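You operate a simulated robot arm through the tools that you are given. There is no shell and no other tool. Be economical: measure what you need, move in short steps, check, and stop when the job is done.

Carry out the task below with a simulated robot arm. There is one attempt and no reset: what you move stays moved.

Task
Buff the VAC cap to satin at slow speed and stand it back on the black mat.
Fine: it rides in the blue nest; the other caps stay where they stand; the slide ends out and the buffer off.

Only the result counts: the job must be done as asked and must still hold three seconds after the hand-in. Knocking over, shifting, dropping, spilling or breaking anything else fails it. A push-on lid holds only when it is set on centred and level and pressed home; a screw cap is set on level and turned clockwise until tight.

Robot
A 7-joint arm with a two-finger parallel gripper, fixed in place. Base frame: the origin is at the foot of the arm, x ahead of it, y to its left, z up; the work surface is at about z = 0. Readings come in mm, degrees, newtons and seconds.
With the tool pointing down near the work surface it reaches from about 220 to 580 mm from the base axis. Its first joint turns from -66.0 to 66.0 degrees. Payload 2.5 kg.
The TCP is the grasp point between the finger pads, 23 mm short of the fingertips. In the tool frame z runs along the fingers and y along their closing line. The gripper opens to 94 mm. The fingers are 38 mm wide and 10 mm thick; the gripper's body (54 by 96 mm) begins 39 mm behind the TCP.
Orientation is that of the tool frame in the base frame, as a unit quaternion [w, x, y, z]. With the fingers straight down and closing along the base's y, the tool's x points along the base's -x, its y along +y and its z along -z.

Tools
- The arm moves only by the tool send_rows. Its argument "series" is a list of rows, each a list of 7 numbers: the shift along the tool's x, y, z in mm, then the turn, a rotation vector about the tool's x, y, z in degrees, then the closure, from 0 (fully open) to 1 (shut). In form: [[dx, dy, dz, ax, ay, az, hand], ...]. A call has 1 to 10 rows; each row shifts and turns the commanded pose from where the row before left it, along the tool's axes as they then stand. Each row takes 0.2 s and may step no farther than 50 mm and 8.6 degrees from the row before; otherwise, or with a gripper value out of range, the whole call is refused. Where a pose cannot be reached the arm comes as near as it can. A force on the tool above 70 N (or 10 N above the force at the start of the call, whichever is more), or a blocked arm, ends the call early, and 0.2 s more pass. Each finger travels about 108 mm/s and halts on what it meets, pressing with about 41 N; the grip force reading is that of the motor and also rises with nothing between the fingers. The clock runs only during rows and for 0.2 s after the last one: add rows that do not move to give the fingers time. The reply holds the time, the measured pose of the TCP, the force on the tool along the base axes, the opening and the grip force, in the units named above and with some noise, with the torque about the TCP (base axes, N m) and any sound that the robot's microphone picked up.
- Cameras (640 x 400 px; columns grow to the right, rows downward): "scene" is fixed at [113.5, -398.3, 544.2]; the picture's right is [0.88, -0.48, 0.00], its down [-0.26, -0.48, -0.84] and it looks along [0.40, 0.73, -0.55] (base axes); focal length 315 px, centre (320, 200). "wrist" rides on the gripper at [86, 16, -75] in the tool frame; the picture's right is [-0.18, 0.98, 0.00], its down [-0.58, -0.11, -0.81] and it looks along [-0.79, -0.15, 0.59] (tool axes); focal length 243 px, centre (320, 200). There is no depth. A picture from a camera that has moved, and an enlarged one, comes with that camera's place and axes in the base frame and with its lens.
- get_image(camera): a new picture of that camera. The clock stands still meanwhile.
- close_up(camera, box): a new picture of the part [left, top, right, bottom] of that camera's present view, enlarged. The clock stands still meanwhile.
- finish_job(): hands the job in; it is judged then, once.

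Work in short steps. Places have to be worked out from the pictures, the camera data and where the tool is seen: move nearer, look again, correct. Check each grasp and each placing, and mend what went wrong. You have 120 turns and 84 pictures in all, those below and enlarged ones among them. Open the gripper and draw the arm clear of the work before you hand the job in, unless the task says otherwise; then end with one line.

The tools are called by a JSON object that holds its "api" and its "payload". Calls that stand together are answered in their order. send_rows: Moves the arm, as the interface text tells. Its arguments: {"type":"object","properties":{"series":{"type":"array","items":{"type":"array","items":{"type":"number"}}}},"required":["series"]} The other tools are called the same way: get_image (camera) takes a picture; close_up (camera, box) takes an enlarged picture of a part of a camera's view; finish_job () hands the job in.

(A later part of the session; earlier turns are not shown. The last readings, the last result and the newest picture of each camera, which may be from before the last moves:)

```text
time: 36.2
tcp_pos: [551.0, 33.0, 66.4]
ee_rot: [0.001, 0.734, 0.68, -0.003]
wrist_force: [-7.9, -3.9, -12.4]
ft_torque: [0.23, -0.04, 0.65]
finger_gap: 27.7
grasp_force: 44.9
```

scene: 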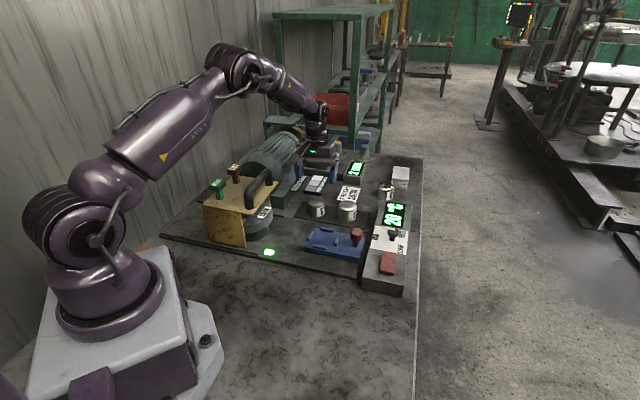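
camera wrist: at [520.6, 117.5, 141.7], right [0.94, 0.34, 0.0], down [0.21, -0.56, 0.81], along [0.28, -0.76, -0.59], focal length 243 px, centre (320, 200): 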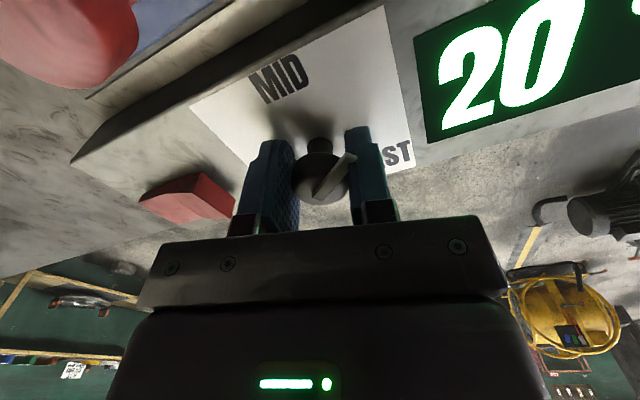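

Resistance again. I look at where the pointer stands.

{"api": "send_rows", "payload": {"series": [[0, 0, 0, 0, 0, 0, 0.7], [0, 0, 0, 0, 0, 0, 0.4], [0, 0, -40, 0, 0, 0, 0.4], [0, 0, -20, 0, 0, 0, 0.4]]}}

{"api": "get_image", "payload": {"camera": "wrist"}}

{"api": "close_up", "payload": {"camera": "scene", "box": [350, 200, 430, 260]}}

```text
time: 37.2
tcp_pos: [551.7, 35.1, 126.1]
ee_rot: [-0.001, 0.732, 0.681, 0.0]
wrist_force: [0.5, -0.1, 0.3]
ft_torque: [0.03, 0.0, 0.01]
finger_gap: 56.5
grasp_force: 0.1
```

```text
40 pictures are left
camera wrist: at [573.7, 119.3, 201.6], right [0.97, -0.25, 0.0], down [-0.15, -0.57, 0.81], along [-0.21, -0.78, -0.59], focal length 243 px, centre (320, 200)
```

wrist: 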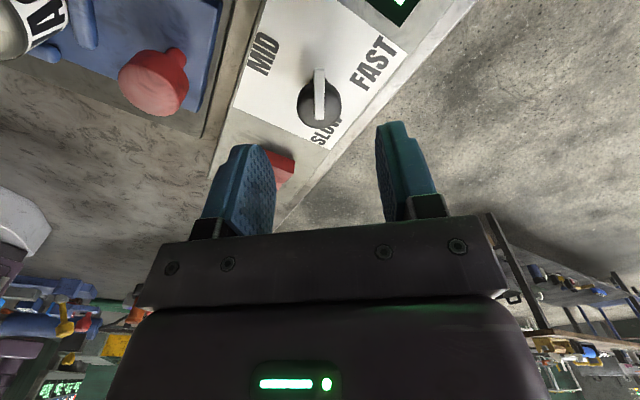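

```text
6.67 times, centred on (390, 230) of scene
camera zoom: at [113.5, -398.3, 544.2], right [0.88, -0.48, 0.0], down [-0.26, -0.48, -0.84], along [0.4, 0.73, -0.55], focal length 2102 px, centre (-147, 0)
```

zoom: 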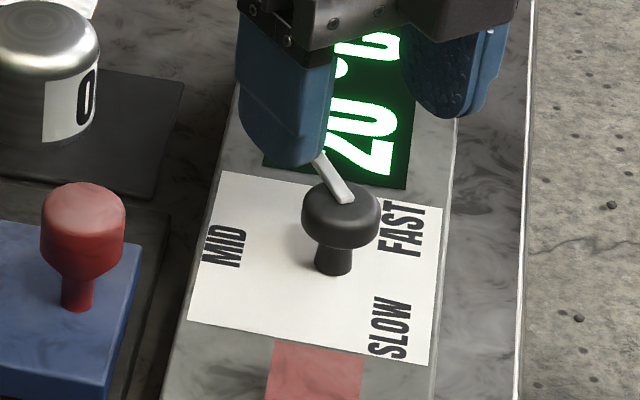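

The knob turns only about ±62° either side of MID, while the labels sit at about ±125°. I'll take it back fully to the SLOW side, then judge by sound and push further if it gives.

{"api": "send_rows", "payload": {"series": [[0, 0, 30, 0, 0, 0, 0.4], [0, 0, 30, 0, 0, 0, 0.5], [0, 0, 0, 0, 0, 0, 0.7], [0, 0, 0, 0, 0, 0, 1], [0, 0, 0, 0, 0, 0, 1], [0, 0, 0, 0, 0, -8, 1], [0, 0, 0, 0, 0, -8, 1], [0, 0, 0, 0, 0, -8, 1], [0, 0, 0, 0, 0, -8, 1], [0, 0, 0, 0, 0, -8, 1]]}}

{"api": "send_rows", "payload": {"series": [[0, 0, 0, 0, 0, -8, 1], [0, 0, 0, 0, 0, -8, 1], [0, 0, 0, 0, 0, -8, 1], [0, 0, 0, 0, 0, -8, 1], [0, 0, 0, 0, 0, -8, 1], [0, 0, 0, 0, 0, -8, 1], [0, 0, 0, 0, 0, -8, 1], [0, 0, 0, 0, 0, -8, 1], [0, 0, 0, 0, 0, -8, 1]]}}

```text
time: 39.4
tcp_pos: [552.0, 34.6, 65.1]
ee_rot: [0.0, 0.454, 0.891, 0.0]
wrist_force: [14.2, 0.2, -18.8]
ft_torque: [-0.65, -0.52, 0.01]
finger_gap: 27.4
grasp_force: 44.8
```

```text
time: 41.4
tcp_pos: [552.5, 35.5, 66.1]
ee_rot: [-0.001, -0.156, 0.988, 0.001]
wrist_force: [18.8, 5.8, -29.8]
ft_torque: [0.0, -0.01, 0.02]
finger_gap: 27.5
grasp_force: 45.1
```

112° back and still free. I continue a further 24° and look.

{"api": "send_rows", "payload": {"series": [[0, 0, 0, 0, 0, -6, 1], [0, 0, 0, 0, 0, -6, 1], [0, 0, 0, 0, 0, 0, 1]]}}

{"api": "send_rows", "payload": {"series": [[0, 0, 0, 0, 0, -6, 1], [0, 0, 0, 0, 0, -6, 1], [0, 0, 0, 0, 0, 0, 1]]}}

{"api": "get_image", "payload": {"camera": "wrist"}}

```text
time: 42.2
tcp_pos: [551.2, 35.7, 65.7]
ee_rot: [-0.002, -0.257, 0.966, 0.001]
wrist_force: [-4.9, 7.1, -10.9]
ft_torque: [-0.06, 0.21, -0.32]
finger_gap: 27.4
grasp_force: 45.0
```

```text
time: 43.0
tcp_pos: [552.6, 37.0, 66.4]
ee_rot: [0.0, -0.358, 0.934, 0.001]
wrist_force: [-4.9, 14.5, -9.1]
ft_torque: [0.11, -0.14, -0.68]
finger_gap: 27.5
grasp_force: 44.7
```

```text
38 pictures are left
camera wrist: at [476.4, -10.5, 141.7], right [-0.52, 0.85, 0.0], down [0.51, 0.31, 0.81], along [0.69, 0.42, -0.59], focal length 243 px, centre (320, 200)
```

wrist: 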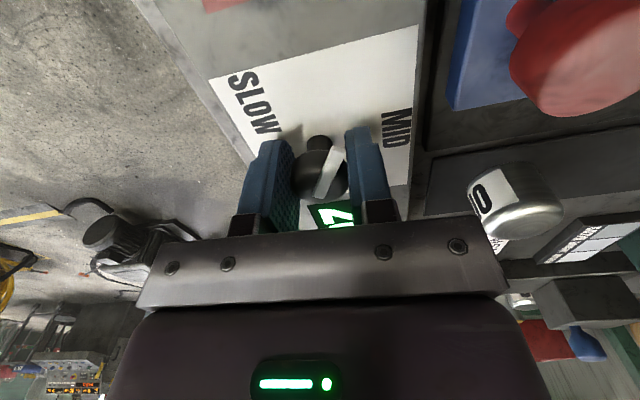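

It is a firm stop on the SLOW side. I release, leave the knob there, and look at the red rocker.

{"api": "send_rows", "payload": {"series": [[0, 0, 0, 0, 0, 0, 0.7], [0, 0, 0, 0, 0, 0, 0.4], [0, 0, -40, 0, 0, 0, 0.4], [40, 0, -20, 0, 0, 0, 0.4], [40, 0, 0, 0, 0, 0, 0.7], [0, 0, 0, 0, 0, 0, 1], [0, 0, 0, 0, 0, 0, 1]]}}

{"api": "close_up", "payload": {"camera": "scene", "box": [360, 215, 420, 285]}}

{"api": "get_image", "payload": {"camera": "wrist"}}

```text
time: 44.6
tcp_pos: [491.6, -17.2, 126.5]
ee_rot: [0.0, -0.356, 0.934, 0.001]
wrist_force: [0.1, 0.4, 0.6]
ft_torque: [-0.01, 0.01, -0.02]
finger_gap: 0.0
grasp_force: 41.0
```

```text
5.71 times, centred on (390, 250) of scene
camera zoom: at [113.5, -398.3, 544.2], right [0.88, -0.48, 0.0], down [-0.26, -0.48, -0.84], along [0.4, 0.73, -0.55], focal length 1802 px, centre (-80, -86)
```

zoom: 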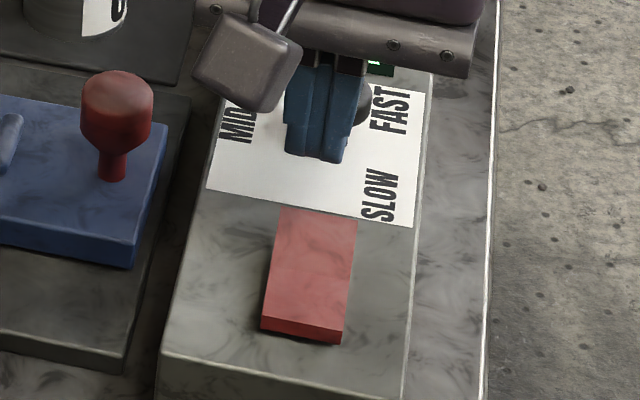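

```text
36 pictures are left
camera wrist: at [416.4, -63.0, 200.5], right [-0.52, 0.85, 0.0], down [0.51, 0.31, 0.81], along [0.69, 0.42, -0.59], focal length 243 px, centre (320, 200)
```

wrist: 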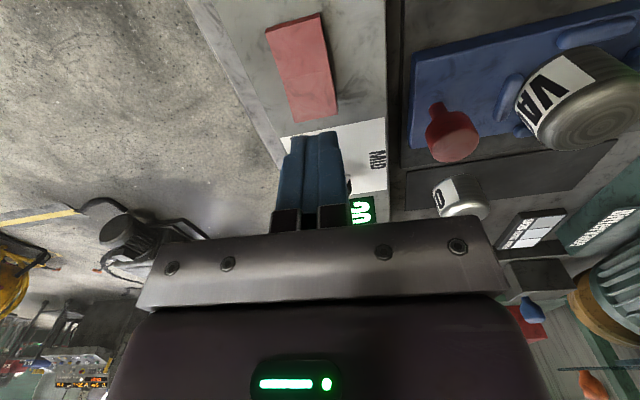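

The rocker's near end stands proud, at about (465, −50, 48); pressing that end should switch it on. I go above it with the fingers shut.

{"api": "send_rows", "payload": {"series": [[44, -8, 0, 0, 0, 0, 1], [0, 0, 40, 0, 0, 0, 1], [0, 0, 0, 0, 0, 0, 1]]}}

{"api": "close_up", "payload": {"camera": "scene", "box": [360, 215, 420, 285]}}

```text
time: 45.4
tcp_pos: [464.4, -53.5, 86.5]
ee_rot: [0.0, -0.356, 0.934, 0.0]
wrist_force: [-0.5, -1.0, -0.1]
ft_torque: [0.0, 0.02, 0.0]
finger_gap: 0.1
grasp_force: 41.0
```

```text
5.71 times, centred on (390, 250) of scene
camera zoom: at [113.5, -398.3, 544.2], right [0.88, -0.48, 0.0], down [-0.26, -0.48, -0.84], along [0.4, 0.73, -0.55], focal length 1802 px, centre (-80, -86)
```

zoom: 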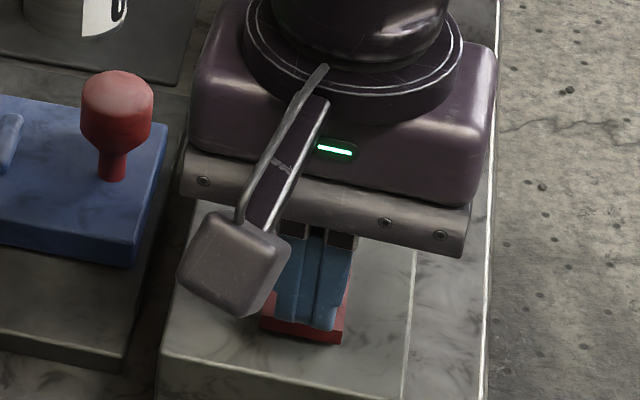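

The fingers are over the near end. I press down gradually.

{"api": "send_rows", "payload": {"series": [[0, 0, 10, 0, 0, 0, 1], [0, 0, 4, 0, 0, 0, 1], [0, 0, 3, 0, 0, 0, 1], [0, 0, 2, 0, 0, 0, 1]]}}

```text
time: 46.1
tcp_pos: [465.2, -55.5, 76.4]
ee_rot: [0.0, -0.358, 0.934, -0.001]
wrist_force: [-3.1, -0.1, 4.4]
ft_torque: [0.07, 0.01, 0.01]
finger_gap: 0.0
grasp_force: 41.1
stopped in row 3: the force on the tool passed its limit at 82 N (the readings are from after the stop); the commanded pose is now the measured one
```

It stopped hard without a sound. I back off and look.

{"api": "send_rows", "payload": {"series": [[0, 0, -30, 0, 0, 0, 1], [40, 0, -30, 0, 0, 0, 1]]}}

{"api": "close_up", "payload": {"camera": "scene", "box": [360, 215, 420, 285]}}

{"api": "close_up", "payload": {"camera": "wrist", "box": [230, 0, 430, 180]}}

```text
time: 46.7
tcp_pos: [434.9, -80.1, 136.1]
ee_rot: [0.0, -0.358, 0.934, 0.0]
wrist_force: [0.2, 0.2, -0.3]
ft_torque: [0.0, 0.01, 0.01]
finger_gap: 0.2
grasp_force: 41.4
```

```text
5.71 times, centred on (390, 250) of scene
camera zoom: at [113.6, -398.3, 544.2], right [0.88, -0.48, 0.0], down [-0.26, -0.48, -0.84], along [0.4, 0.73, -0.55], focal length 1802 px, centre (-80, -86)
```

zoom: 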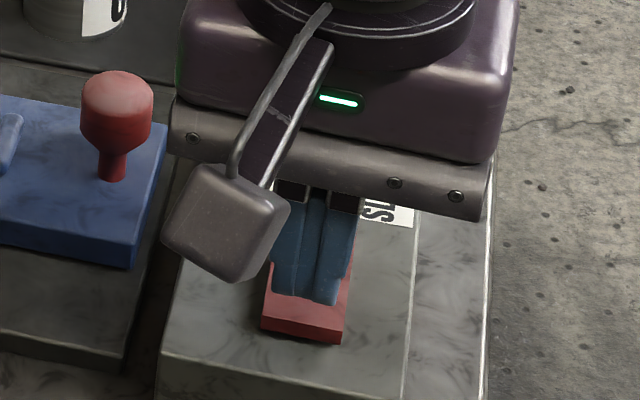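

```text
2.22 times, centred on (330, 90) of wrist
camera zoom: at [359.6, -126.5, 212.4], right [-0.52, 0.85, 0.0], down [0.51, 0.31, 0.81], along [0.69, 0.42, -0.59], focal length 539 px, centre (298, 444)
```

zoom: 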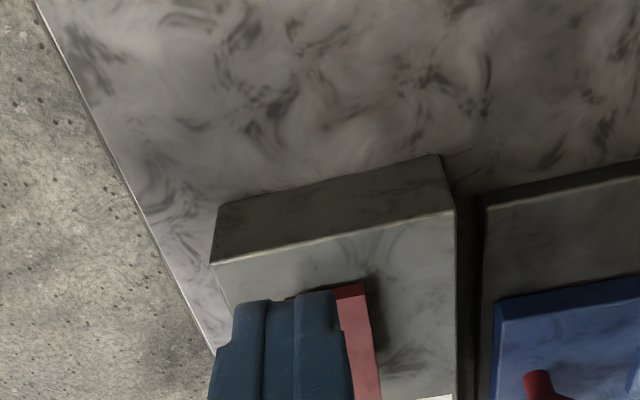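

I move forward so the wrist camera sees the rocker unobstructed.

{"api": "send_rows", "payload": {"series": [[-40, 3, 0, 0, 0, 0, 1], [-40, 3, 0, 0, 0, 0, 1], [-29, 4, 26, 0, 0, 0, 1], [0, 0, 0, 0, 0, 0, 1]]}}

{"api": "close_up", "payload": {"camera": "wrist", "box": [220, 0, 420, 160]}}

```text
time: 47.7
tcp_pos: [510.9, 2.1, 111.4]
ee_rot: [0.0, -0.358, 0.934, -0.001]
wrist_force: [0.0, -0.5, 0.7]
ft_torque: [-0.04, -0.01, -0.04]
finger_gap: 0.0
grasp_force: 41.3
```

```text
2.50 times, centred on (320, 80) of wrist
camera zoom: at [434.2, -45.2, 187.0], right [-0.52, 0.85, 0.0], down [0.51, 0.31, 0.81], along [0.69, 0.42, -0.59], focal length 606 px, centre (320, 500)
```

zoom: 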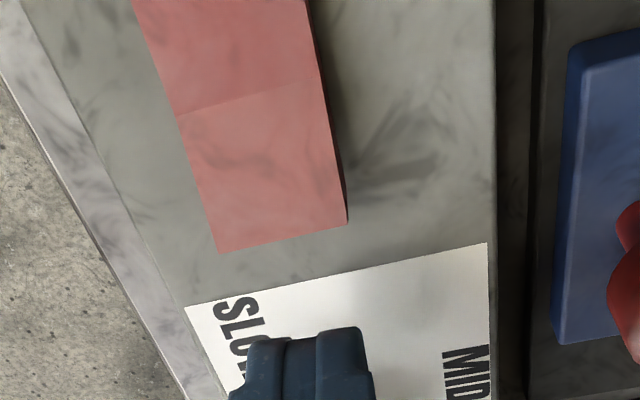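

Triangulating, the dial end is the raised one (z ≈ 58) and the near end is already down (≈ 46). I'll press the dial end at about (506, −11), slowly.

{"api": "send_rows", "payload": {"series": [[12, -6.4, 0, 0, 0, 0, 1], [0, 0, 22, 0, 0, 0, 1], [0, 0, 0, 0, 0, 0, 1], [0, 0, 3, 0, 0, 0, 1], [0, 0, 3, 0, 0, 0, 1], [0, 0, 2, 0, 0, 0, 1], [0, 0, 2, 0, 0, 0, 1]]}}

```text
time: 49.3
tcp_pos: [505.4, -14.1, 79.1]
ee_rot: [0.001, -0.357, 0.934, -0.001]
wrist_force: [0.5, -0.7, 0.4]
ft_torque: [0.0, -0.03, 0.02]
finger_gap: 0.0
grasp_force: 40.8
```

No contact yet at z = 79; I keep going down slowly.

{"api": "send_rows", "payload": {"series": [[0, 0, 2, 0, 0, 0, 1], [0, 0, 2, 0, 0, 0, 1], [0, 0, 2, 0, 0, 0, 1], [0, 0, 2, 0, 0, 0, 1], [0, 0, 2, 0, 0, 0, 1]]}}

```text
time: 50.5
tcp_pos: [509.8, -13.0, 76.2]
ee_rot: [0.006, -0.357, 0.934, -0.003]
wrist_force: [-1.4, 0.4, 4.5]
ft_torque: [-0.06, 0.1, 0.0]
finger_gap: 0.2
grasp_force: 41.3
stopped in row 5: the force on the tool passed its limit at 74 N (the readings are from after the stop); the commanded pose is now the measured one
```

It stopped on force again. I back off and check the rocker and the machine.

{"api": "send_rows", "payload": {"series": [[0, 0, -40, 0, 0, 0, 1], [-30, 0, -10, 0, 0, 0, 1], [0, 0, 0, 0, 0, 0, 1]]}}

{"api": "close_up", "payload": {"camera": "wrist", "box": [220, 0, 420, 160]}}

{"api": "close_up", "payload": {"camera": "scene", "box": [360, 215, 420, 285]}}

```text
time: 51.3
tcp_pos: [530.3, 6.1, 125.2]
ee_rot: [0.006, -0.357, 0.934, -0.002]
wrist_force: [0.3, -0.3, 1.2]
ft_torque: [0.0, 0.02, 0.02]
finger_gap: 0.0
grasp_force: 41.1
```

```text
2.50 times, centred on (320, 80) of wrist
camera zoom: at [453.7, -39.5, 199.7], right [-0.52, 0.85, -0.01], down [0.5, 0.31, 0.81], along [0.7, 0.42, -0.58], focal length 606 px, centre (320, 500)
```

zoom: 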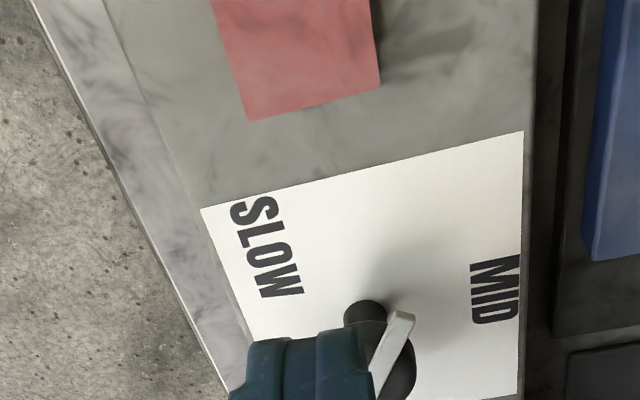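

```text
5.71 times, centred on (390, 250) of scene
camera zoom: at [113.5, -398.3, 544.2], right [0.88, -0.48, 0.0], down [-0.26, -0.48, -0.84], along [0.4, 0.73, -0.55], focal length 1802 px, centre (-80, -86)
```

zoom: 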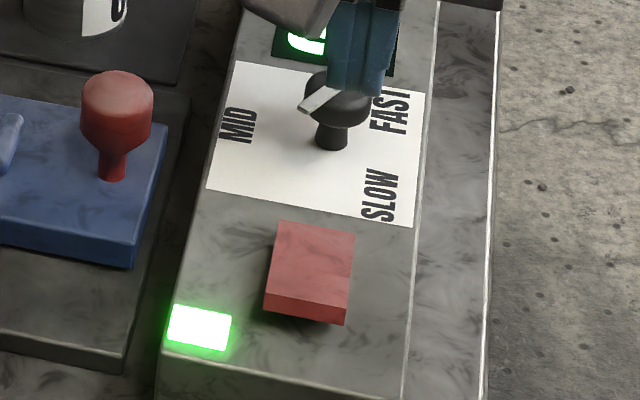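

The rocker has flipped and a green lamp is lit: it's on. I check the wheel's motion.

{"api": "close_up", "payload": {"camera": "scene", "box": [180, 150, 320, 270]}}

{"api": "send_rows", "payload": {"series": [[0, 0, 0, 0, 0, 0, 1]]}}

{"api": "close_up", "payload": {"camera": "scene", "box": [180, 150, 320, 270]}}

```text
3.33 times, centred on (250, 210) of scene
camera zoom: at [113.5, -398.3, 544.2], right [0.88, -0.48, 0.0], down [-0.26, -0.48, -0.84], along [0.4, 0.73, -0.55], focal length 1051 px, centre (553, 167)
```

zoom: 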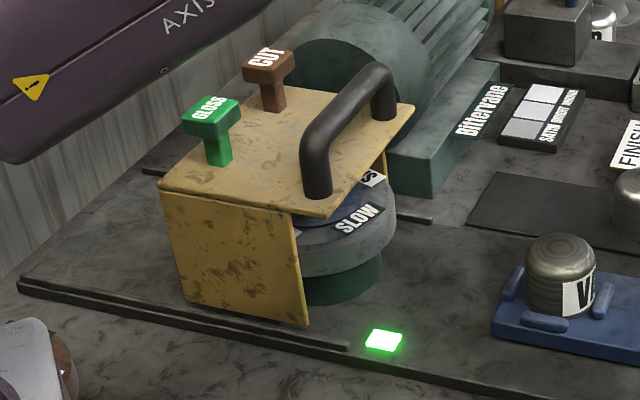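

```text
time: 51.7
tcp_pos: [530.6, 6.7, 124.5]
ee_rot: [0.006, -0.357, 0.934, -0.003]
wrist_force: [-0.1, 0.8, 0.6]
ft_torque: [-0.01, 0.03, 0.0]
finger_gap: 0.1
grasp_force: 41.1
```

```text
3.33 times, centred on (250, 210) of scene
camera zoom: at [113.5, -398.3, 544.2], right [0.88, -0.48, 0.0], down [-0.26, -0.48, -0.84], along [0.4, 0.73, -0.55], focal length 1051 px, centre (553, 167)
```

zoom: 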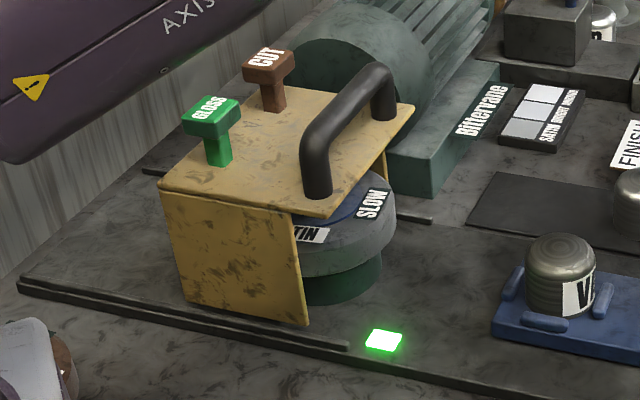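

The wheel is turning. To verify the speed setting I take one more sample at a different interval.

{"api": "send_rows", "payload": {"series": [[0, 0, 0, 0, 0, 0, 1], [0, 0, 0, 0, 0, 0, 1]]}}

{"api": "close_up", "payload": {"camera": "scene", "box": [230, 190, 290, 250]}}

```text
time: 52.3
tcp_pos: [530.4, 6.0, 125.2]
ee_rot: [0.006, -0.357, 0.934, -0.003]
wrist_force: [-0.4, 0.2, -0.5]
ft_torque: [0.0, -0.01, -0.03]
finger_gap: 0.2
grasp_force: 41.7
```

```text
6.67 times, centred on (260, 220) of scene
camera zoom: at [113.5, -398.3, 544.2], right [0.88, -0.48, 0.0], down [-0.26, -0.48, -0.84], along [0.4, 0.73, -0.55], focal length 2102 px, centre (720, 67)
```

zoom: 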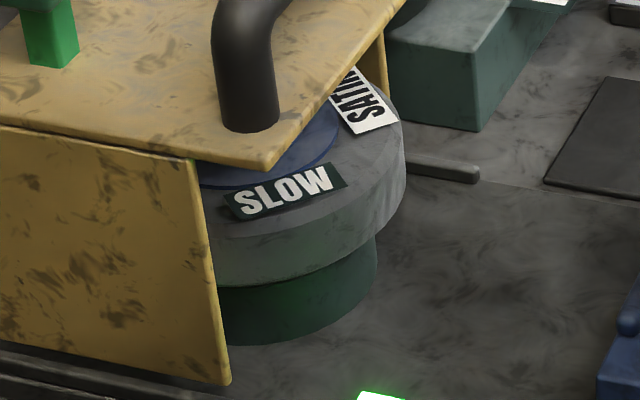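

The wheel rate here is about 515°/s, or −385°/s given the aliasing. To be sure the SLOW stop really differs from MID, I grip the knob again, go to MID, sample, and come back.

{"api": "send_rows", "payload": {"series": [[-35, 7.7, 0, 0, 0, 0, 0.4], [0, 0, 0, 0, 0, 6.5, 0.4], [0, 0, 0, 0, 0, 6.5, 0.4], [0, 0, 0, 0, 0, 6.5, 0.4], [0, 0, 0, 0, 0, 0, 0.4]]}}

{"api": "get_image", "payload": {"camera": "wrist"}}

```text
time: 53.5
tcp_pos: [551.3, 34.8, 126.3]
ee_rot: [0.006, -0.194, 0.981, -0.002]
wrist_force: [0.5, -1.0, 1.0]
ft_torque: [-0.02, -0.02, 0.01]
finger_gap: 56.2
grasp_force: 0.1
```

```text
26 pictures are left
camera wrist: at [463.6, 18.1, 200.5], right [-0.2, 0.98, 0.0], down [0.57, 0.12, 0.81], along [0.8, 0.16, -0.58], focal length 243 px, centre (320, 200)
```

wrist: 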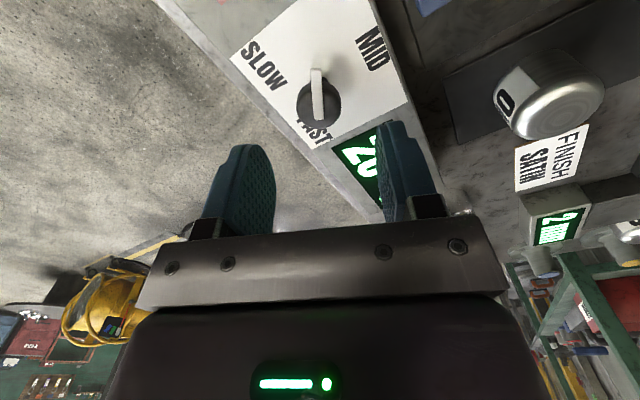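

Aligned. I descend, grip, and turn clockwise 60° to MID.

{"api": "send_rows", "payload": {"series": [[0, 0, 30, 0, 0, 0, 0.4], [0, 0, 29, 0, 0, 0, 0.5], [0, 0, 0, 0, 0, 0, 0.7], [0, 0, 0, 0, 0, 0, 1], [0, 0, 0, 0, 0, 0, 1]]}}

{"api": "send_rows", "payload": {"series": [[0, 0, 0, 0, 0, 8, 1], [0, 0, 0, 0, 0, 8, 1], [0, 0, 0, 0, 0, 8, 1], [0, 0, 0, 0, 0, 8, 1], [0, 0, 0, 0, 0, 8, 1], [0, 0, 0, 0, 0, 8, 1], [0, 0, 0, 0, 0, 8, 1], [0, 0, 0, 0, 0, 6, 1], [0, 0, 0, 0, 0, 0, 1]]}}

{"api": "close_up", "payload": {"camera": "scene", "box": [230, 190, 290, 250]}}

{"api": "send_rows", "payload": {"series": [[0, 0, 0, 0, 0, 0, 1]]}}

{"api": "close_up", "payload": {"camera": "scene", "box": [230, 190, 290, 250]}}

```text
time: 54.7
tcp_pos: [551.6, 35.8, 66.5]
ee_rot: [0.006, -0.195, 0.981, -0.003]
wrist_force: [6.3, -1.9, -5.4]
ft_torque: [0.07, 0.21, 0.01]
finger_gap: 27.4
grasp_force: 45.0
```

```text
time: 56.7
tcp_pos: [551.0, 34.4, 65.3]
ee_rot: [0.006, 0.339, 0.941, 0.0]
wrist_force: [10.4, -7.2, -18.0]
ft_torque: [-0.61, -0.38, 0.02]
finger_gap: 27.6
grasp_force: 44.8
```

```text
6.67 times, centred on (260, 220) of scene
camera zoom: at [113.6, -398.3, 544.1], right [0.88, -0.48, 0.0], down [-0.26, -0.48, -0.84], along [0.4, 0.73, -0.55], focal length 2102 px, centre (720, 67)
```

zoom: 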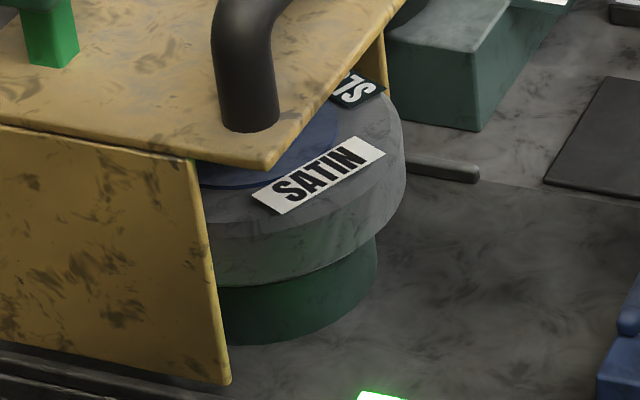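

```text
time: 57.1
tcp_pos: [551.3, 35.9, 65.6]
ee_rot: [0.006, 0.338, 0.941, 0.0]
wrist_force: [10.8, -8.4, -17.6]
ft_torque: [-0.39, -0.07, -0.04]
finger_gap: 27.2
grasp_force: 45.4
```

```text
6.67 times, centred on (260, 220) of scene
camera zoom: at [113.6, -398.3, 544.1], right [0.88, -0.48, 0.0], down [-0.26, -0.48, -0.84], along [0.4, 0.73, -0.55], focal length 2102 px, centre (720, 67)
```

zoom: 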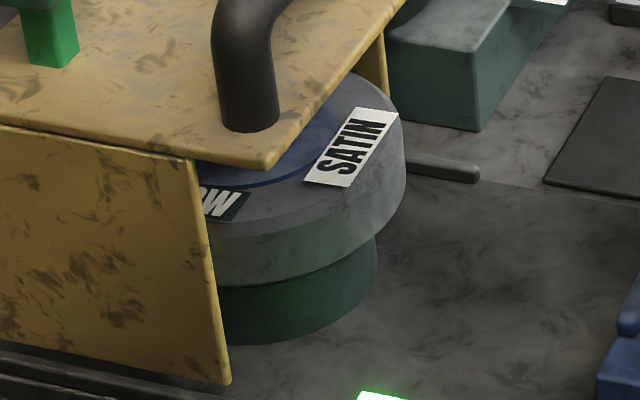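

At MID the 0.4 s step looks the same (+30°), but that may be aliasing. I take one 0.6 s sample to compare.

{"api": "send_rows", "payload": {"series": [[0, 0, 0, 0, 0, 0, 1], [0, 0, 0, 0, 0, 0, 1]]}}

{"api": "close_up", "payload": {"camera": "scene", "box": [230, 190, 290, 250]}}

```text
time: 57.7
tcp_pos: [550.6, 34.9, 66.4]
ee_rot: [0.006, 0.339, 0.941, 0.0]
wrist_force: [11.3, -10.8, -17.2]
ft_torque: [-0.15, 0.07, -0.01]
finger_gap: 27.7
grasp_force: 45.4
```

```text
6.67 times, centred on (260, 220) of scene
camera zoom: at [113.6, -398.3, 544.1], right [0.88, -0.48, 0.0], down [-0.26, -0.48, -0.84], along [0.4, 0.73, -0.55], focal length 2102 px, centre (720, 67)
```

zoom: 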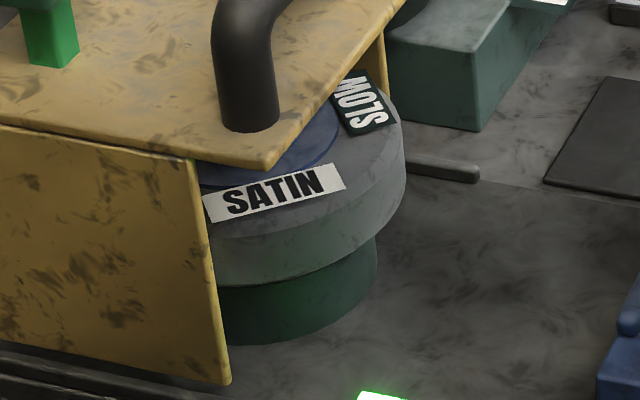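

The rate is the same at both, so the ±62° point is evidently only a stiff ridge between detents, not the SLOW position. I return to the ridge and try to cross it with extra normal force by pressing sideways along the closing line.

{"api": "send_rows", "payload": {"series": [[0, 0, 0, 0, 0, -8, 1], [0, 0, 0, 0, 0, -8, 1], [0, 0, 0, 0, 0, -8, 1], [0, 0, 0, 0, 0, -8, 1], [0, 0, 0, 0, 0, -8, 1], [0, 0, 0, 0, 0, -8, 1], [0, 0, 0, 0, 0, -6, 1], [0, 4, 0, 0, 0, 0, 1], [0, 0, 0, 0, 0, 0, 1]]}}

```text
time: 59.7
tcp_pos: [552.6, 35.2, 66.7]
ee_rot: [0.008, -0.125, 0.992, -0.005]
wrist_force: [32.3, -22.5, -35.5]
ft_torque: [0.07, 0.64, 0.02]
finger_gap: 27.4
grasp_force: 45.1
```

Side load about 40 N. I now rotate on in small steps.

{"api": "send_rows", "payload": {"series": [[0, 0, 0, 0, 0, -4, 1], [0, 0, 0, 0, 0, -4, 1], [0, 0, 0, 0, 0, -4, 1], [0, 0, 0, 0, 0, -4, 1]]}}

{"api": "send_rows", "payload": {"series": [[0, 0, 0, 0, 0, -6, 1], [0, 0, 0, 0, 0, -6, 1], [0, 0, 0, 0, 0, -6, 1]]}}

{"api": "get_image", "payload": {"camera": "wrist"}}

```text
time: 60.7
tcp_pos: [550.9, 35.2, 65.7]
ee_rot: [0.003, -0.26, 0.965, -0.004]
wrist_force: [9.1, -23.4, -22.8]
ft_torque: [0.28, -0.13, -0.63]
finger_gap: 27.6
grasp_force: 44.5
```

```text
time: 61.5
tcp_pos: [550.8, 34.6, 66.2]
ee_rot: [0.004, -0.408, 0.913, -0.005]
wrist_force: [13.8, -23.7, -27.0]
ft_torque: [0.25, 0.02, -0.67]
finger_gap: 27.6
grasp_force: 45.3
```

```text
22 pictures are left
camera wrist: at [479.9, -18.5, 141.2], right [-0.61, 0.79, -0.01], down [0.46, 0.37, 0.81], along [0.65, 0.49, -0.59], focal length 243 px, centre (320, 200)
```

wrist: 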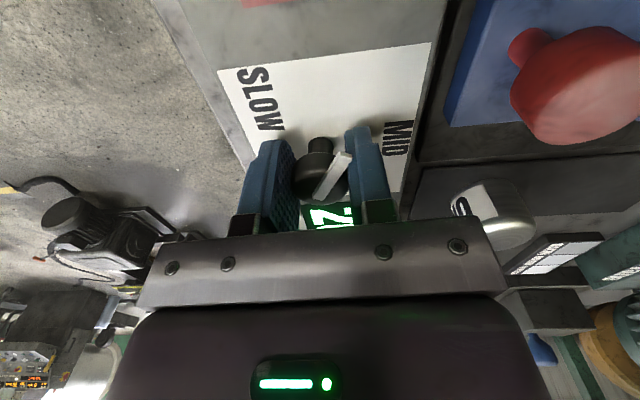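

Still a hard stop at the same place. My MID sample was taken while still holding the knob; I'll bring it to MID, release it, and sample again.

{"api": "send_rows", "payload": {"series": [[0, -4, 0, 0, 0, 7.5, 1], [0, 0, 0, 0, 0, 8, 1], [0, 0, 0, 0, 0, 8, 1], [0, 0, 0, 0, 0, 8, 1], [0, 0, 0, 0, 0, 8, 1], [0, 0, 0, 0, 0, 8, 1], [0, 0, 0, 0, 0, 8, 1], [0, 0, 0, 0, 0, 6.5, 1]]}}

{"api": "send_rows", "payload": {"series": [[0, 0, 0, 0, 0, 0, 0.7], [0, 0, 0, 0, 0, 0, 0.4], [0, 0, -30, 0, 0, 0, 0.4], [0, 0, -30, 0, 0, 0, 0.4], [0, 0, 0, 0, 0, 0, 0.4]]}}

{"api": "get_image", "payload": {"camera": "scene"}}

{"api": "send_rows", "payload": {"series": [[0, 0, 0, 0, 0, 0, 0.4]]}}

{"api": "close_up", "payload": {"camera": "scene", "box": [230, 190, 290, 250]}}

```text
time: 63.3
tcp_pos: [551.3, 34.8, 66.7]
ee_rot: [0.001, 0.12, 0.993, -0.001]
wrist_force: [-25.1, -17.1, -3.1]
ft_torque: [0.14, 0.45, 0.03]
finger_gap: 27.4
grasp_force: 45.1
```

```text
time: 64.5
tcp_pos: [553.0, 36.3, 128.3]
ee_rot: [0.006, 0.118, 0.993, 0.0]
wrist_force: [0.1, -0.1, -0.3]
ft_torque: [0.02, -0.02, 0.0]
finger_gap: 56.5
grasp_force: 0.1
```

```text
21 pictures are left
```

scene: 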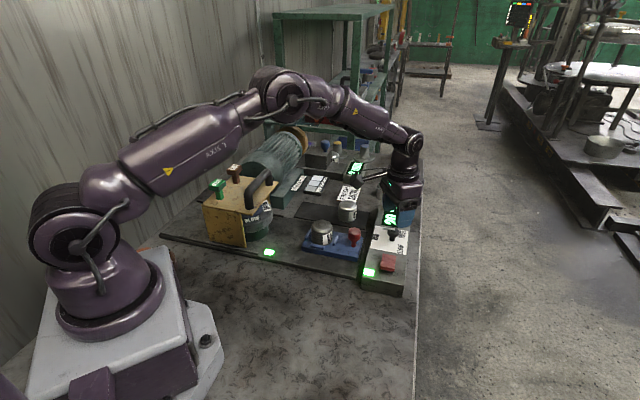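

```text
time: 64.9
tcp_pos: [554.0, 37.2, 128.3]
ee_rot: [0.006, 0.119, 0.993, 0.0]
wrist_force: [0.3, -0.3, 0.3]
ft_torque: [-0.01, 0.03, -0.01]
finger_gap: 56.6
grasp_force: 0.0
```

```text
6.67 times, centred on (260, 220) of scene
camera zoom: at [113.5, -398.3, 544.2], right [0.88, -0.48, 0.0], down [-0.26, -0.48, -0.84], along [0.4, 0.73, -0.55], focal length 2102 px, centre (720, 67)
```

zoom: 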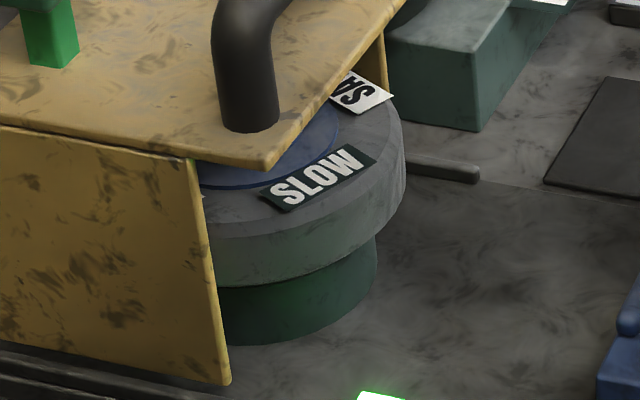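

I take another clean 0.4 s sample with the knob released at MID.

{"api": "send_rows", "payload": {"series": [[0, 0, 0, 0, 0, 0, 0.4]]}}

{"api": "close_up", "payload": {"camera": "scene", "box": [230, 190, 290, 250]}}

{"api": "close_up", "payload": {"camera": "scene", "box": [290, 180, 430, 280]}}

```text
time: 65.3
tcp_pos: [553.4, 36.5, 129.1]
ee_rot: [0.006, 0.119, 0.993, 0.0]
wrist_force: [-0.1, -0.2, -0.3]
ft_torque: [-0.01, -0.02, 0.0]
finger_gap: 56.3
grasp_force: 0.0
```

```text
6.67 times, centred on (260, 220) of scene
camera zoom: at [113.5, -398.3, 544.2], right [0.88, -0.48, 0.0], down [-0.26, -0.48, -0.84], along [0.4, 0.73, -0.55], focal length 2102 px, centre (720, 67)
```

zoom: 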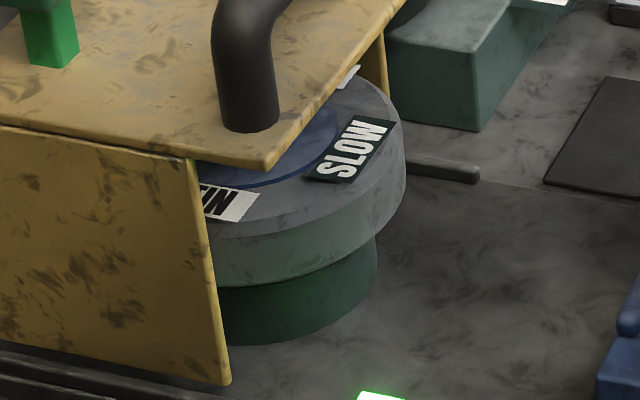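

```text
4.00 times, centred on (360, 230) of scene
camera zoom: at [113.5, -398.3, 544.2], right [0.88, -0.48, 0.0], down [-0.26, -0.48, -0.84], along [0.4, 0.73, -0.55], focal length 1262 px, centre (160, 80)
```

zoom: 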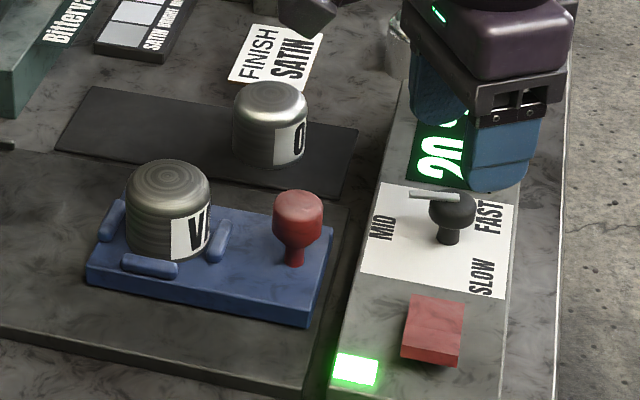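

The rate is unchanged at MID, so the wheel's visible spin says nothing about speed. The knob's full travel is between those two hard stops, so the SLOW-side stop is the SLOW setting available. I set it there firmly again.

{"api": "send_rows", "payload": {"series": [[1.5, -1, 32, 0, 0, 0, 0.4], [0, 0, 30, 0, 0, 0, 0.5], [0, 0, 0, 0, 0, 0, 0.7], [0, 0, 0, 0, 0, 0, 1], [0, 0, 0, 0, 0, 0, 1], [0, 0, 0, 0, 0, -8, 1], [0, 0, 0, 0, 0, -8, 1], [0, 0, 0, 0, 0, -8, 1], [0, 0, 0, 0, 0, -8, 1], [0, 0, 0, 0, 0, -8, 1]]}}

{"api": "send_rows", "payload": {"series": [[0, 0, 0, 0, 0, -8, 1], [0, 0, 0, 0, 0, -8, 1], [0, 0, 0, 0, 0, -8, 1], [0, 0, 0, 0, 0, -8, 1], [0, 0, 0, 0, 0, 0, 1]]}}

```text
time: 67.5
tcp_pos: [551.4, 35.9, 65.4]
ee_rot: [0.004, -0.23, 0.973, -0.002]
wrist_force: [-25.2, -14.0, 11.9]
ft_torque: [0.19, -0.52, 0.01]
finger_gap: 27.5
grasp_force: 45.1
```

```text
time: 68.7
tcp_pos: [553.9, 38.3, 66.1]
ee_rot: [0.008, -0.489, 0.872, -0.003]
wrist_force: [10.1, -0.6, -7.2]
ft_torque: [0.3, -0.1, -0.46]
finger_gap: 27.2
grasp_force: 45.4
```

At the stop. I release, rise, and go above the slide's red knob at about (466, 70).

{"api": "send_rows", "payload": {"series": [[0, 0, 0, 0, 0, 0, 0.7], [0, 0, 0, 0, 0, 0, 0.4], [0, 0, -40, 0, 0, 0, 0.4], [0, 0, -25, 0, 0, 0, 0.4], [0, 0, 0, 0, 0, 6.5, 0.4], [0, 0, 0, 0, 0, 6.5, 0.4], [19, 42.5, 0, 0, 0, 0, 0.4], [19, 42.5, 0, 0, 0, 0, 0.4], [0, 0, 0, 0, 0, 0, 0.4]]}}

{"api": "get_image", "payload": {"camera": "wrist"}}

```text
time: 70.7
tcp_pos: [463.8, 69.0, 127.1]
ee_rot: [0.006, -0.386, 0.922, -0.003]
wrist_force: [0.1, 0.9, 0.4]
ft_torque: [-0.01, 0.03, 0.02]
finger_gap: 56.3
grasp_force: 0.0
```

```text
17 pictures are left
camera wrist: at [390.6, 18.7, 202.7], right [-0.57, 0.82, -0.01], down [0.48, 0.34, 0.81], along [0.67, 0.46, -0.58], focal length 243 px, centre (320, 200)
```

wrist: 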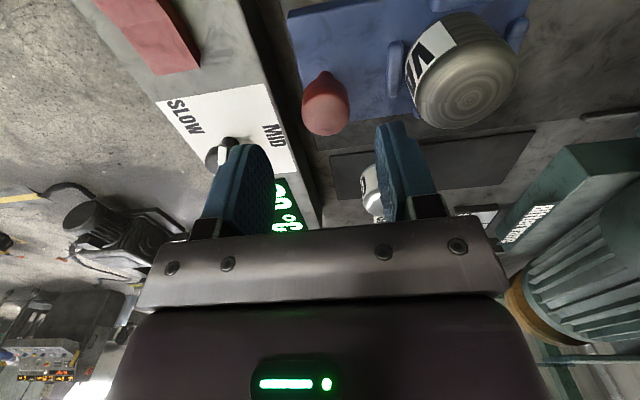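

The knob is at about (463, 72). I correct, descend to z = 65 and grip.

{"api": "send_rows", "payload": {"series": [[-1, 3, 20, 0, 0, 0, 0.5], [0, 0, 22, 0, 0, 0, 0.55], [0, 0, 20, 0, 0, 0, 0.55], [0, 0, 0, 0, 0, 0, 0.75], [0, 0, 0, 0, 0, 0, 0.95], [0, 0, 0, 0, 0, 0, 0.95]]}}

```text
time: 72.1
tcp_pos: [463.8, 72.7, 67.8]
ee_rot: [0.005, -0.386, 0.922, -0.004]
wrist_force: [-2.5, -2.8, 7.4]
ft_torque: [-0.53, 0.57, 0.05]
finger_gap: 29.3
grasp_force: 44.7
```

Gripped. I push the slide in along −e1, first 90 mm.

{"api": "send_rows", "payload": {"series": [[0, 8, 0, 0, 0, 0, 0.95], [0, 12, 0, 0, 0, 0, 0.95], [0, 14, 0, 0, 0, 0, 0.95], [0, 14, 0, 0, 0, 0, 0.95], [0, 14, 0, 0, 0, 0, 0.95], [0, 12, 0, 0, 0, 0, 0.95], [0, 8, 0, 0, 0, 0, 0.95], [0, 4, 0, 0, 0, 0, 0.95]]}}

{"api": "get_image", "payload": {"camera": "scene"}}

```text
time: 73.9
tcp_pos: [403.6, 132.6, 67.4]
ee_rot: [0.006, -0.386, 0.923, -0.003]
wrist_force: [4.3, 2.2, 8.4]
ft_torque: [-0.34, 0.33, -0.05]
finger_gap: 29.6
grasp_force: 44.7
```

```text
16 pictures are left
```

scene: 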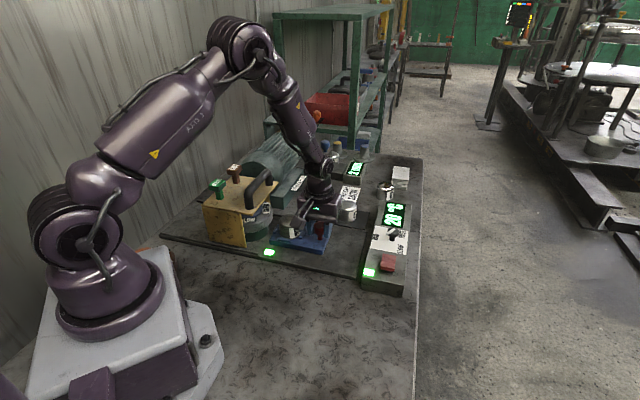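

The slide moves freely. I continue in small steps until it meets resistance.

{"api": "send_rows", "payload": {"series": [[0, 4, 0, 0, 0, 0, 0.95], [0, 4, 0, 0, 0, 0, 0.95], [0, 4, 0, 0, 0, 0, 0.95], [0, 4, 0, 0, 0, 0, 0.95]]}}

{"api": "close_up", "payload": {"camera": "scene", "box": [200, 160, 350, 270]}}

```text
time: 74.9
tcp_pos: [392.7, 143.1, 68.6]
ee_rot: [0.008, -0.386, 0.923, -0.004]
wrist_force: [1.1, -0.2, 23.7]
ft_torque: [0.56, -0.48, 0.08]
finger_gap: 29.4
grasp_force: 45.0
```

```text
3.64 times, centred on (275, 215) of scene
camera zoom: at [113.4, -398.4, 544.1], right [0.88, -0.48, 0.0], down [-0.26, -0.48, -0.84], along [0.4, 0.73, -0.55], focal length 1147 px, centre (484, 146)
```

zoom: 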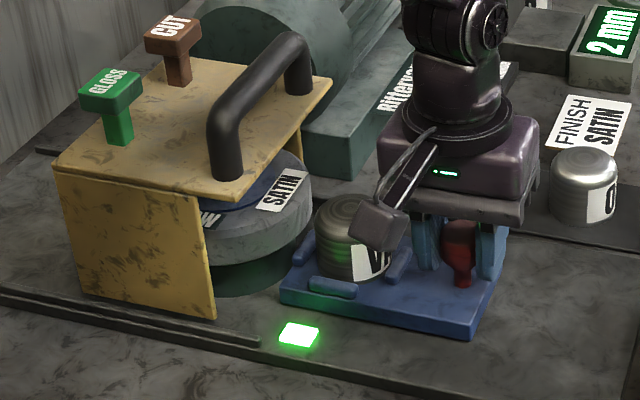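

The cap is nearly at the wheel. I continue in 3 mm steps, easing the vertical load.

{"api": "send_rows", "payload": {"series": [[0, 3, -1, 0, 0, 0, 0.95], [0, 3, 0, 0, 0, 0, 0.95], [0, 2, 0, 0, 0, 0, 0.95], [0, 2, 0, 0, 0, 0, 0.95]]}}

```text
time: 75.9
tcp_pos: [387.3, 147.4, 67.5]
ee_rot: [0.011, -0.384, 0.923, -0.006]
wrist_force: [37.2, -1.9, -24.3]
ft_torque: [0.05, -0.08, 0.05]
finger_gap: 29.4
grasp_force: 45.0
```

Resistance: it's at the wheel or the end stop. I dwell about 1 s and look.

{"api": "send_rows", "payload": {"series": [[0, 0, 0, 0, 0, 0, 0.95], [0, 0, 0, 0, 0, 0, 0.95], [0, 0, 0, 0, 0, 0, 0.95], [0, 0, 0, 0, 0, 0, 0.95]]}}

{"api": "close_up", "payload": {"camera": "scene", "box": [200, 160, 350, 270]}}

```text
time: 76.9
tcp_pos: [386.5, 148.6, 67.9]
ee_rot: [0.01, -0.383, 0.924, -0.005]
wrist_force: [39.6, -11.9, -29.2]
ft_torque: [0.11, -0.17, 0.05]
finger_gap: 29.6
grasp_force: 44.5
```

```text
3.64 times, centred on (275, 215) of scene
camera zoom: at [113.6, -398.3, 544.2], right [0.88, -0.48, 0.0], down [-0.26, -0.48, -0.84], along [0.4, 0.73, -0.55], focal length 1147 px, centre (484, 146)
```

zoom: 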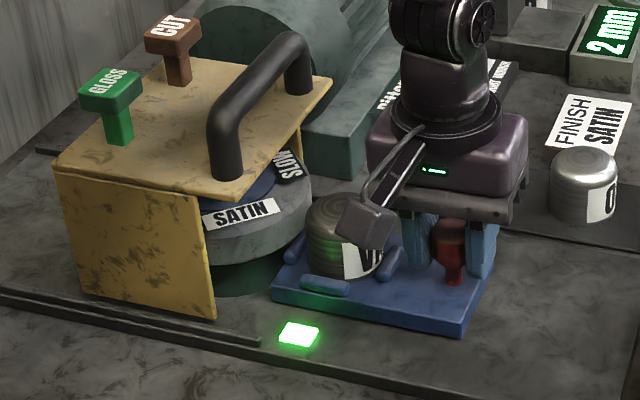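

The cap is against the wheel. I dwell 2 s more and check the cap and the temperature display.

{"api": "send_rows", "payload": {"series": [[0, 0, 0, 0, 0, 0, 0.95], [0, 0, 0, 0, 0, 0, 0.95], [0, 0, 0, 0, 0, 0, 0.95], [0, 0, 0, 0, 0, 0, 0.95], [0, 0, 0, 0, 0, 0, 0.95], [0, 0, 0, 0, 0, 0, 0.95], [0, 0, 0, 0, 0, 0, 0.95], [0, 0, 0, 0, 0, 0, 0.95], [0, 0, 0, 0, 0, 0, 0.95]]}}

{"api": "close_up", "payload": {"camera": "scene", "box": [250, 170, 420, 290]}}

```text
time: 78.9
tcp_pos: [387.7, 147.7, 68.7]
ee_rot: [0.01, -0.384, 0.923, -0.006]
wrist_force: [36.7, -12.0, -24.5]
ft_torque: [0.15, -0.23, 0.05]
finger_gap: 29.5
grasp_force: 45.3
```

```text
3.33 times, centred on (335, 230) of scene
camera zoom: at [113.6, -398.3, 544.2], right [0.88, -0.48, 0.0], down [-0.26, -0.48, -0.84], along [0.4, 0.73, -0.55], focal length 1051 px, centre (270, 100)
```

zoom: 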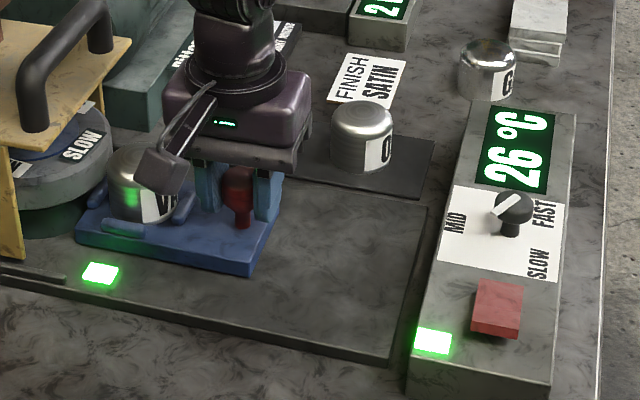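

It's buffing: 26 °C, and the cap's rings are disappearing. I pull the slide back out to inspect.

{"api": "send_rows", "payload": {"series": [[0, -8, 0, 0, 0, 0, 0.95], [0, -12, 0, 0, 0, 0, 0.95], [0, -12, 0, 0, 0, 0, 0.95], [0, -12, 0, 0, 0, 0, 0.95], [0, -12, 0, 0, 0, 0, 0.95], [0, -12, 0, 0, 0, 0, 0.95], [0, -12, 0, 0, 0, 0, 0.95], [0, -12, 0, 0, 0, 0, 0.95], [0, -8, 0, 0, 0, 0, 0.95]]}}

{"api": "close_up", "payload": {"camera": "scene", "box": [290, 160, 410, 260]}}

```text
time: 80.9
tcp_pos: [455.8, 79.7, 67.0]
ee_rot: [0.004, -0.385, 0.923, -0.004]
wrist_force: [-11.5, -10.1, 15.8]
ft_torque: [0.53, -0.54, 0.0]
finger_gap: 29.2
grasp_force: 45.0
```

```text
4.00 times, centred on (350, 210) of scene
camera zoom: at [113.4, -398.3, 544.2], right [0.88, -0.48, 0.0], down [-0.26, -0.48, -0.84], along [0.4, 0.73, -0.55], focal length 1262 px, centre (200, 160)
```

zoom: 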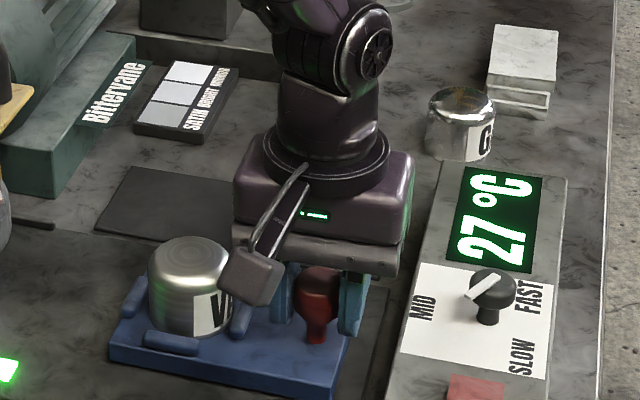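

It is smoother. I take a closer look with the wrist camera.

{"api": "close_up", "payload": {"camera": "wrist", "box": [330, 0, 560, 240]}}

```text
1.67 times, centred on (445, 120) of wrist
camera zoom: at [381.5, 29.2, 142.8], right [-0.57, 0.82, -0.01], down [0.48, 0.34, 0.81], along [0.67, 0.46, -0.59], focal length 404 px, centre (112, 333)
```

zoom: 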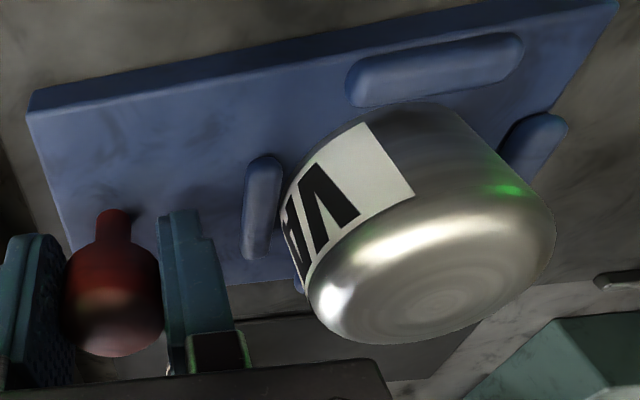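

It looks close to satin. I push the slide fully out to its stop, then compare with the neighbouring cap.

{"api": "send_rows", "payload": {"series": [[0, -5, 0, 0, 0, 0, 0.95], [0, -5, 0, 0, 0, 0, 0.95], [0, -4, 0, 0, 0, 0, 0.95], [0, -3, 0, 0, 0, 0, 0.95], [0, -2, 0, 0, 0, 0, 0.95]]}}

```text
time: 82.1
tcp_pos: [467.2, 67.8, 68.0]
ee_rot: [0.003, -0.386, 0.923, -0.002]
wrist_force: [-23.8, -7.5, 16.3]
ft_torque: [0.55, -0.42, 0.11]
finger_gap: 29.3
grasp_force: 44.8
```

Near the stop; one more small push to confirm, then release and rise.

{"api": "send_rows", "payload": {"series": [[0, -2, 0, 0, 0, 0, 0.95], [0, 0, 0, 0, 0, 0, 0.95]]}}

{"api": "send_rows", "payload": {"series": [[0, 1, 0, 0, 0, 0, 0.75], [0, 0, 0, 0, 0, 0, 0.5], [0, 0, -40, 0, 0, 0, 0.5], [0, 0, -30, 0, 0, 0, 0.5], [0, -40, 0, 0, 0, 0, 1], [0, 0, 0, 0, 0, 0, 1]]}}

{"api": "close_up", "payload": {"camera": "scene", "box": [300, 190, 380, 254]}}

```text
time: 82.7
tcp_pos: [467.1, 68.5, 68.0]
ee_rot: [0.001, -0.388, 0.922, 0.0]
wrist_force: [-31.6, 4.0, 19.5]
ft_torque: [0.33, 0.19, 0.12]
finger_gap: 29.5
grasp_force: 44.4
```

```text
time: 84.1
tcp_pos: [497.8, 37.9, 139.6]
ee_rot: [0.005, -0.386, 0.923, -0.003]
wrist_force: [-0.2, -0.4, -0.4]
ft_torque: [-0.01, -0.03, 0.0]
finger_gap: 0.5
grasp_force: 41.0
```

```text
6.25 times, centred on (340, 222) of scene
camera zoom: at [113.5, -398.3, 544.2], right [0.88, -0.48, 0.0], down [-0.26, -0.48, -0.84], along [0.4, 0.73, -0.55], focal length 1971 px, centre (195, 62)
```

zoom: 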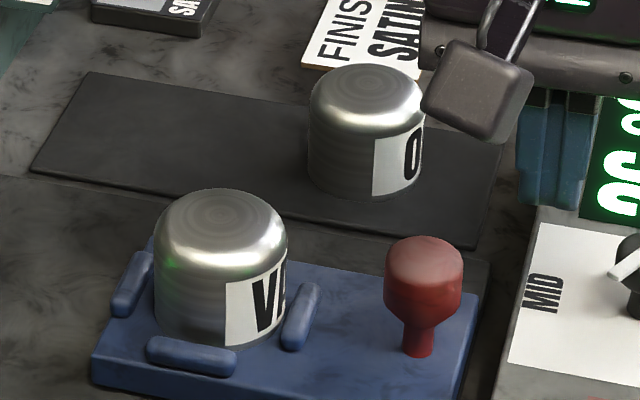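

The VAC cap now matches the satin look of its neighbour. Next I switch off by pressing the rocker's near end, now raised, at about (465, −52).

{"api": "send_rows", "payload": {"series": [[44, -20.5, 0, 0, 0, 0, 1], [43, -20.5, 0, 0, 0, 0, 1], [0, 0, 30, 0, 0, 0, 1], [0, 0, 20, 0, 0, 0, 1], [0, 0, 0, 0, 0, 0, 1]]}}

{"api": "send_rows", "payload": {"series": [[0, 0, 3, 0, 0, 0, 1], [0, 0, 3, 0, 0, 0, 1], [0, 0, 2, 0, 0, 0, 1], [0, 0, 2, 0, 0, 0, 1], [0, 0, 2, 0, 0, 0, 1], [0, 0, 2, 0, 0, 0, 1], [0, 0, 2, 0, 0, 0, 1]]}}

```text
time: 85.3
tcp_pos: [466.2, -54.4, 88.3]
ee_rot: [0.005, -0.386, 0.923, -0.004]
wrist_force: [-0.4, -0.2, -0.4]
ft_torque: [0.0, 0.04, -0.01]
finger_gap: 0.3
grasp_force: 40.9
```

```text
time: 87.0
tcp_pos: [467.4, -51.3, 76.7]
ee_rot: [0.006, -0.386, 0.922, -0.004]
wrist_force: [-2.6, 0.7, 4.7]
ft_torque: [0.09, -0.04, 0.02]
finger_gap: 0.0
grasp_force: 41.0
stopped in row 7: the force on the tool passed its limit at 75 N (the readings are from after the stop); the commanded pose is now the measured one
```

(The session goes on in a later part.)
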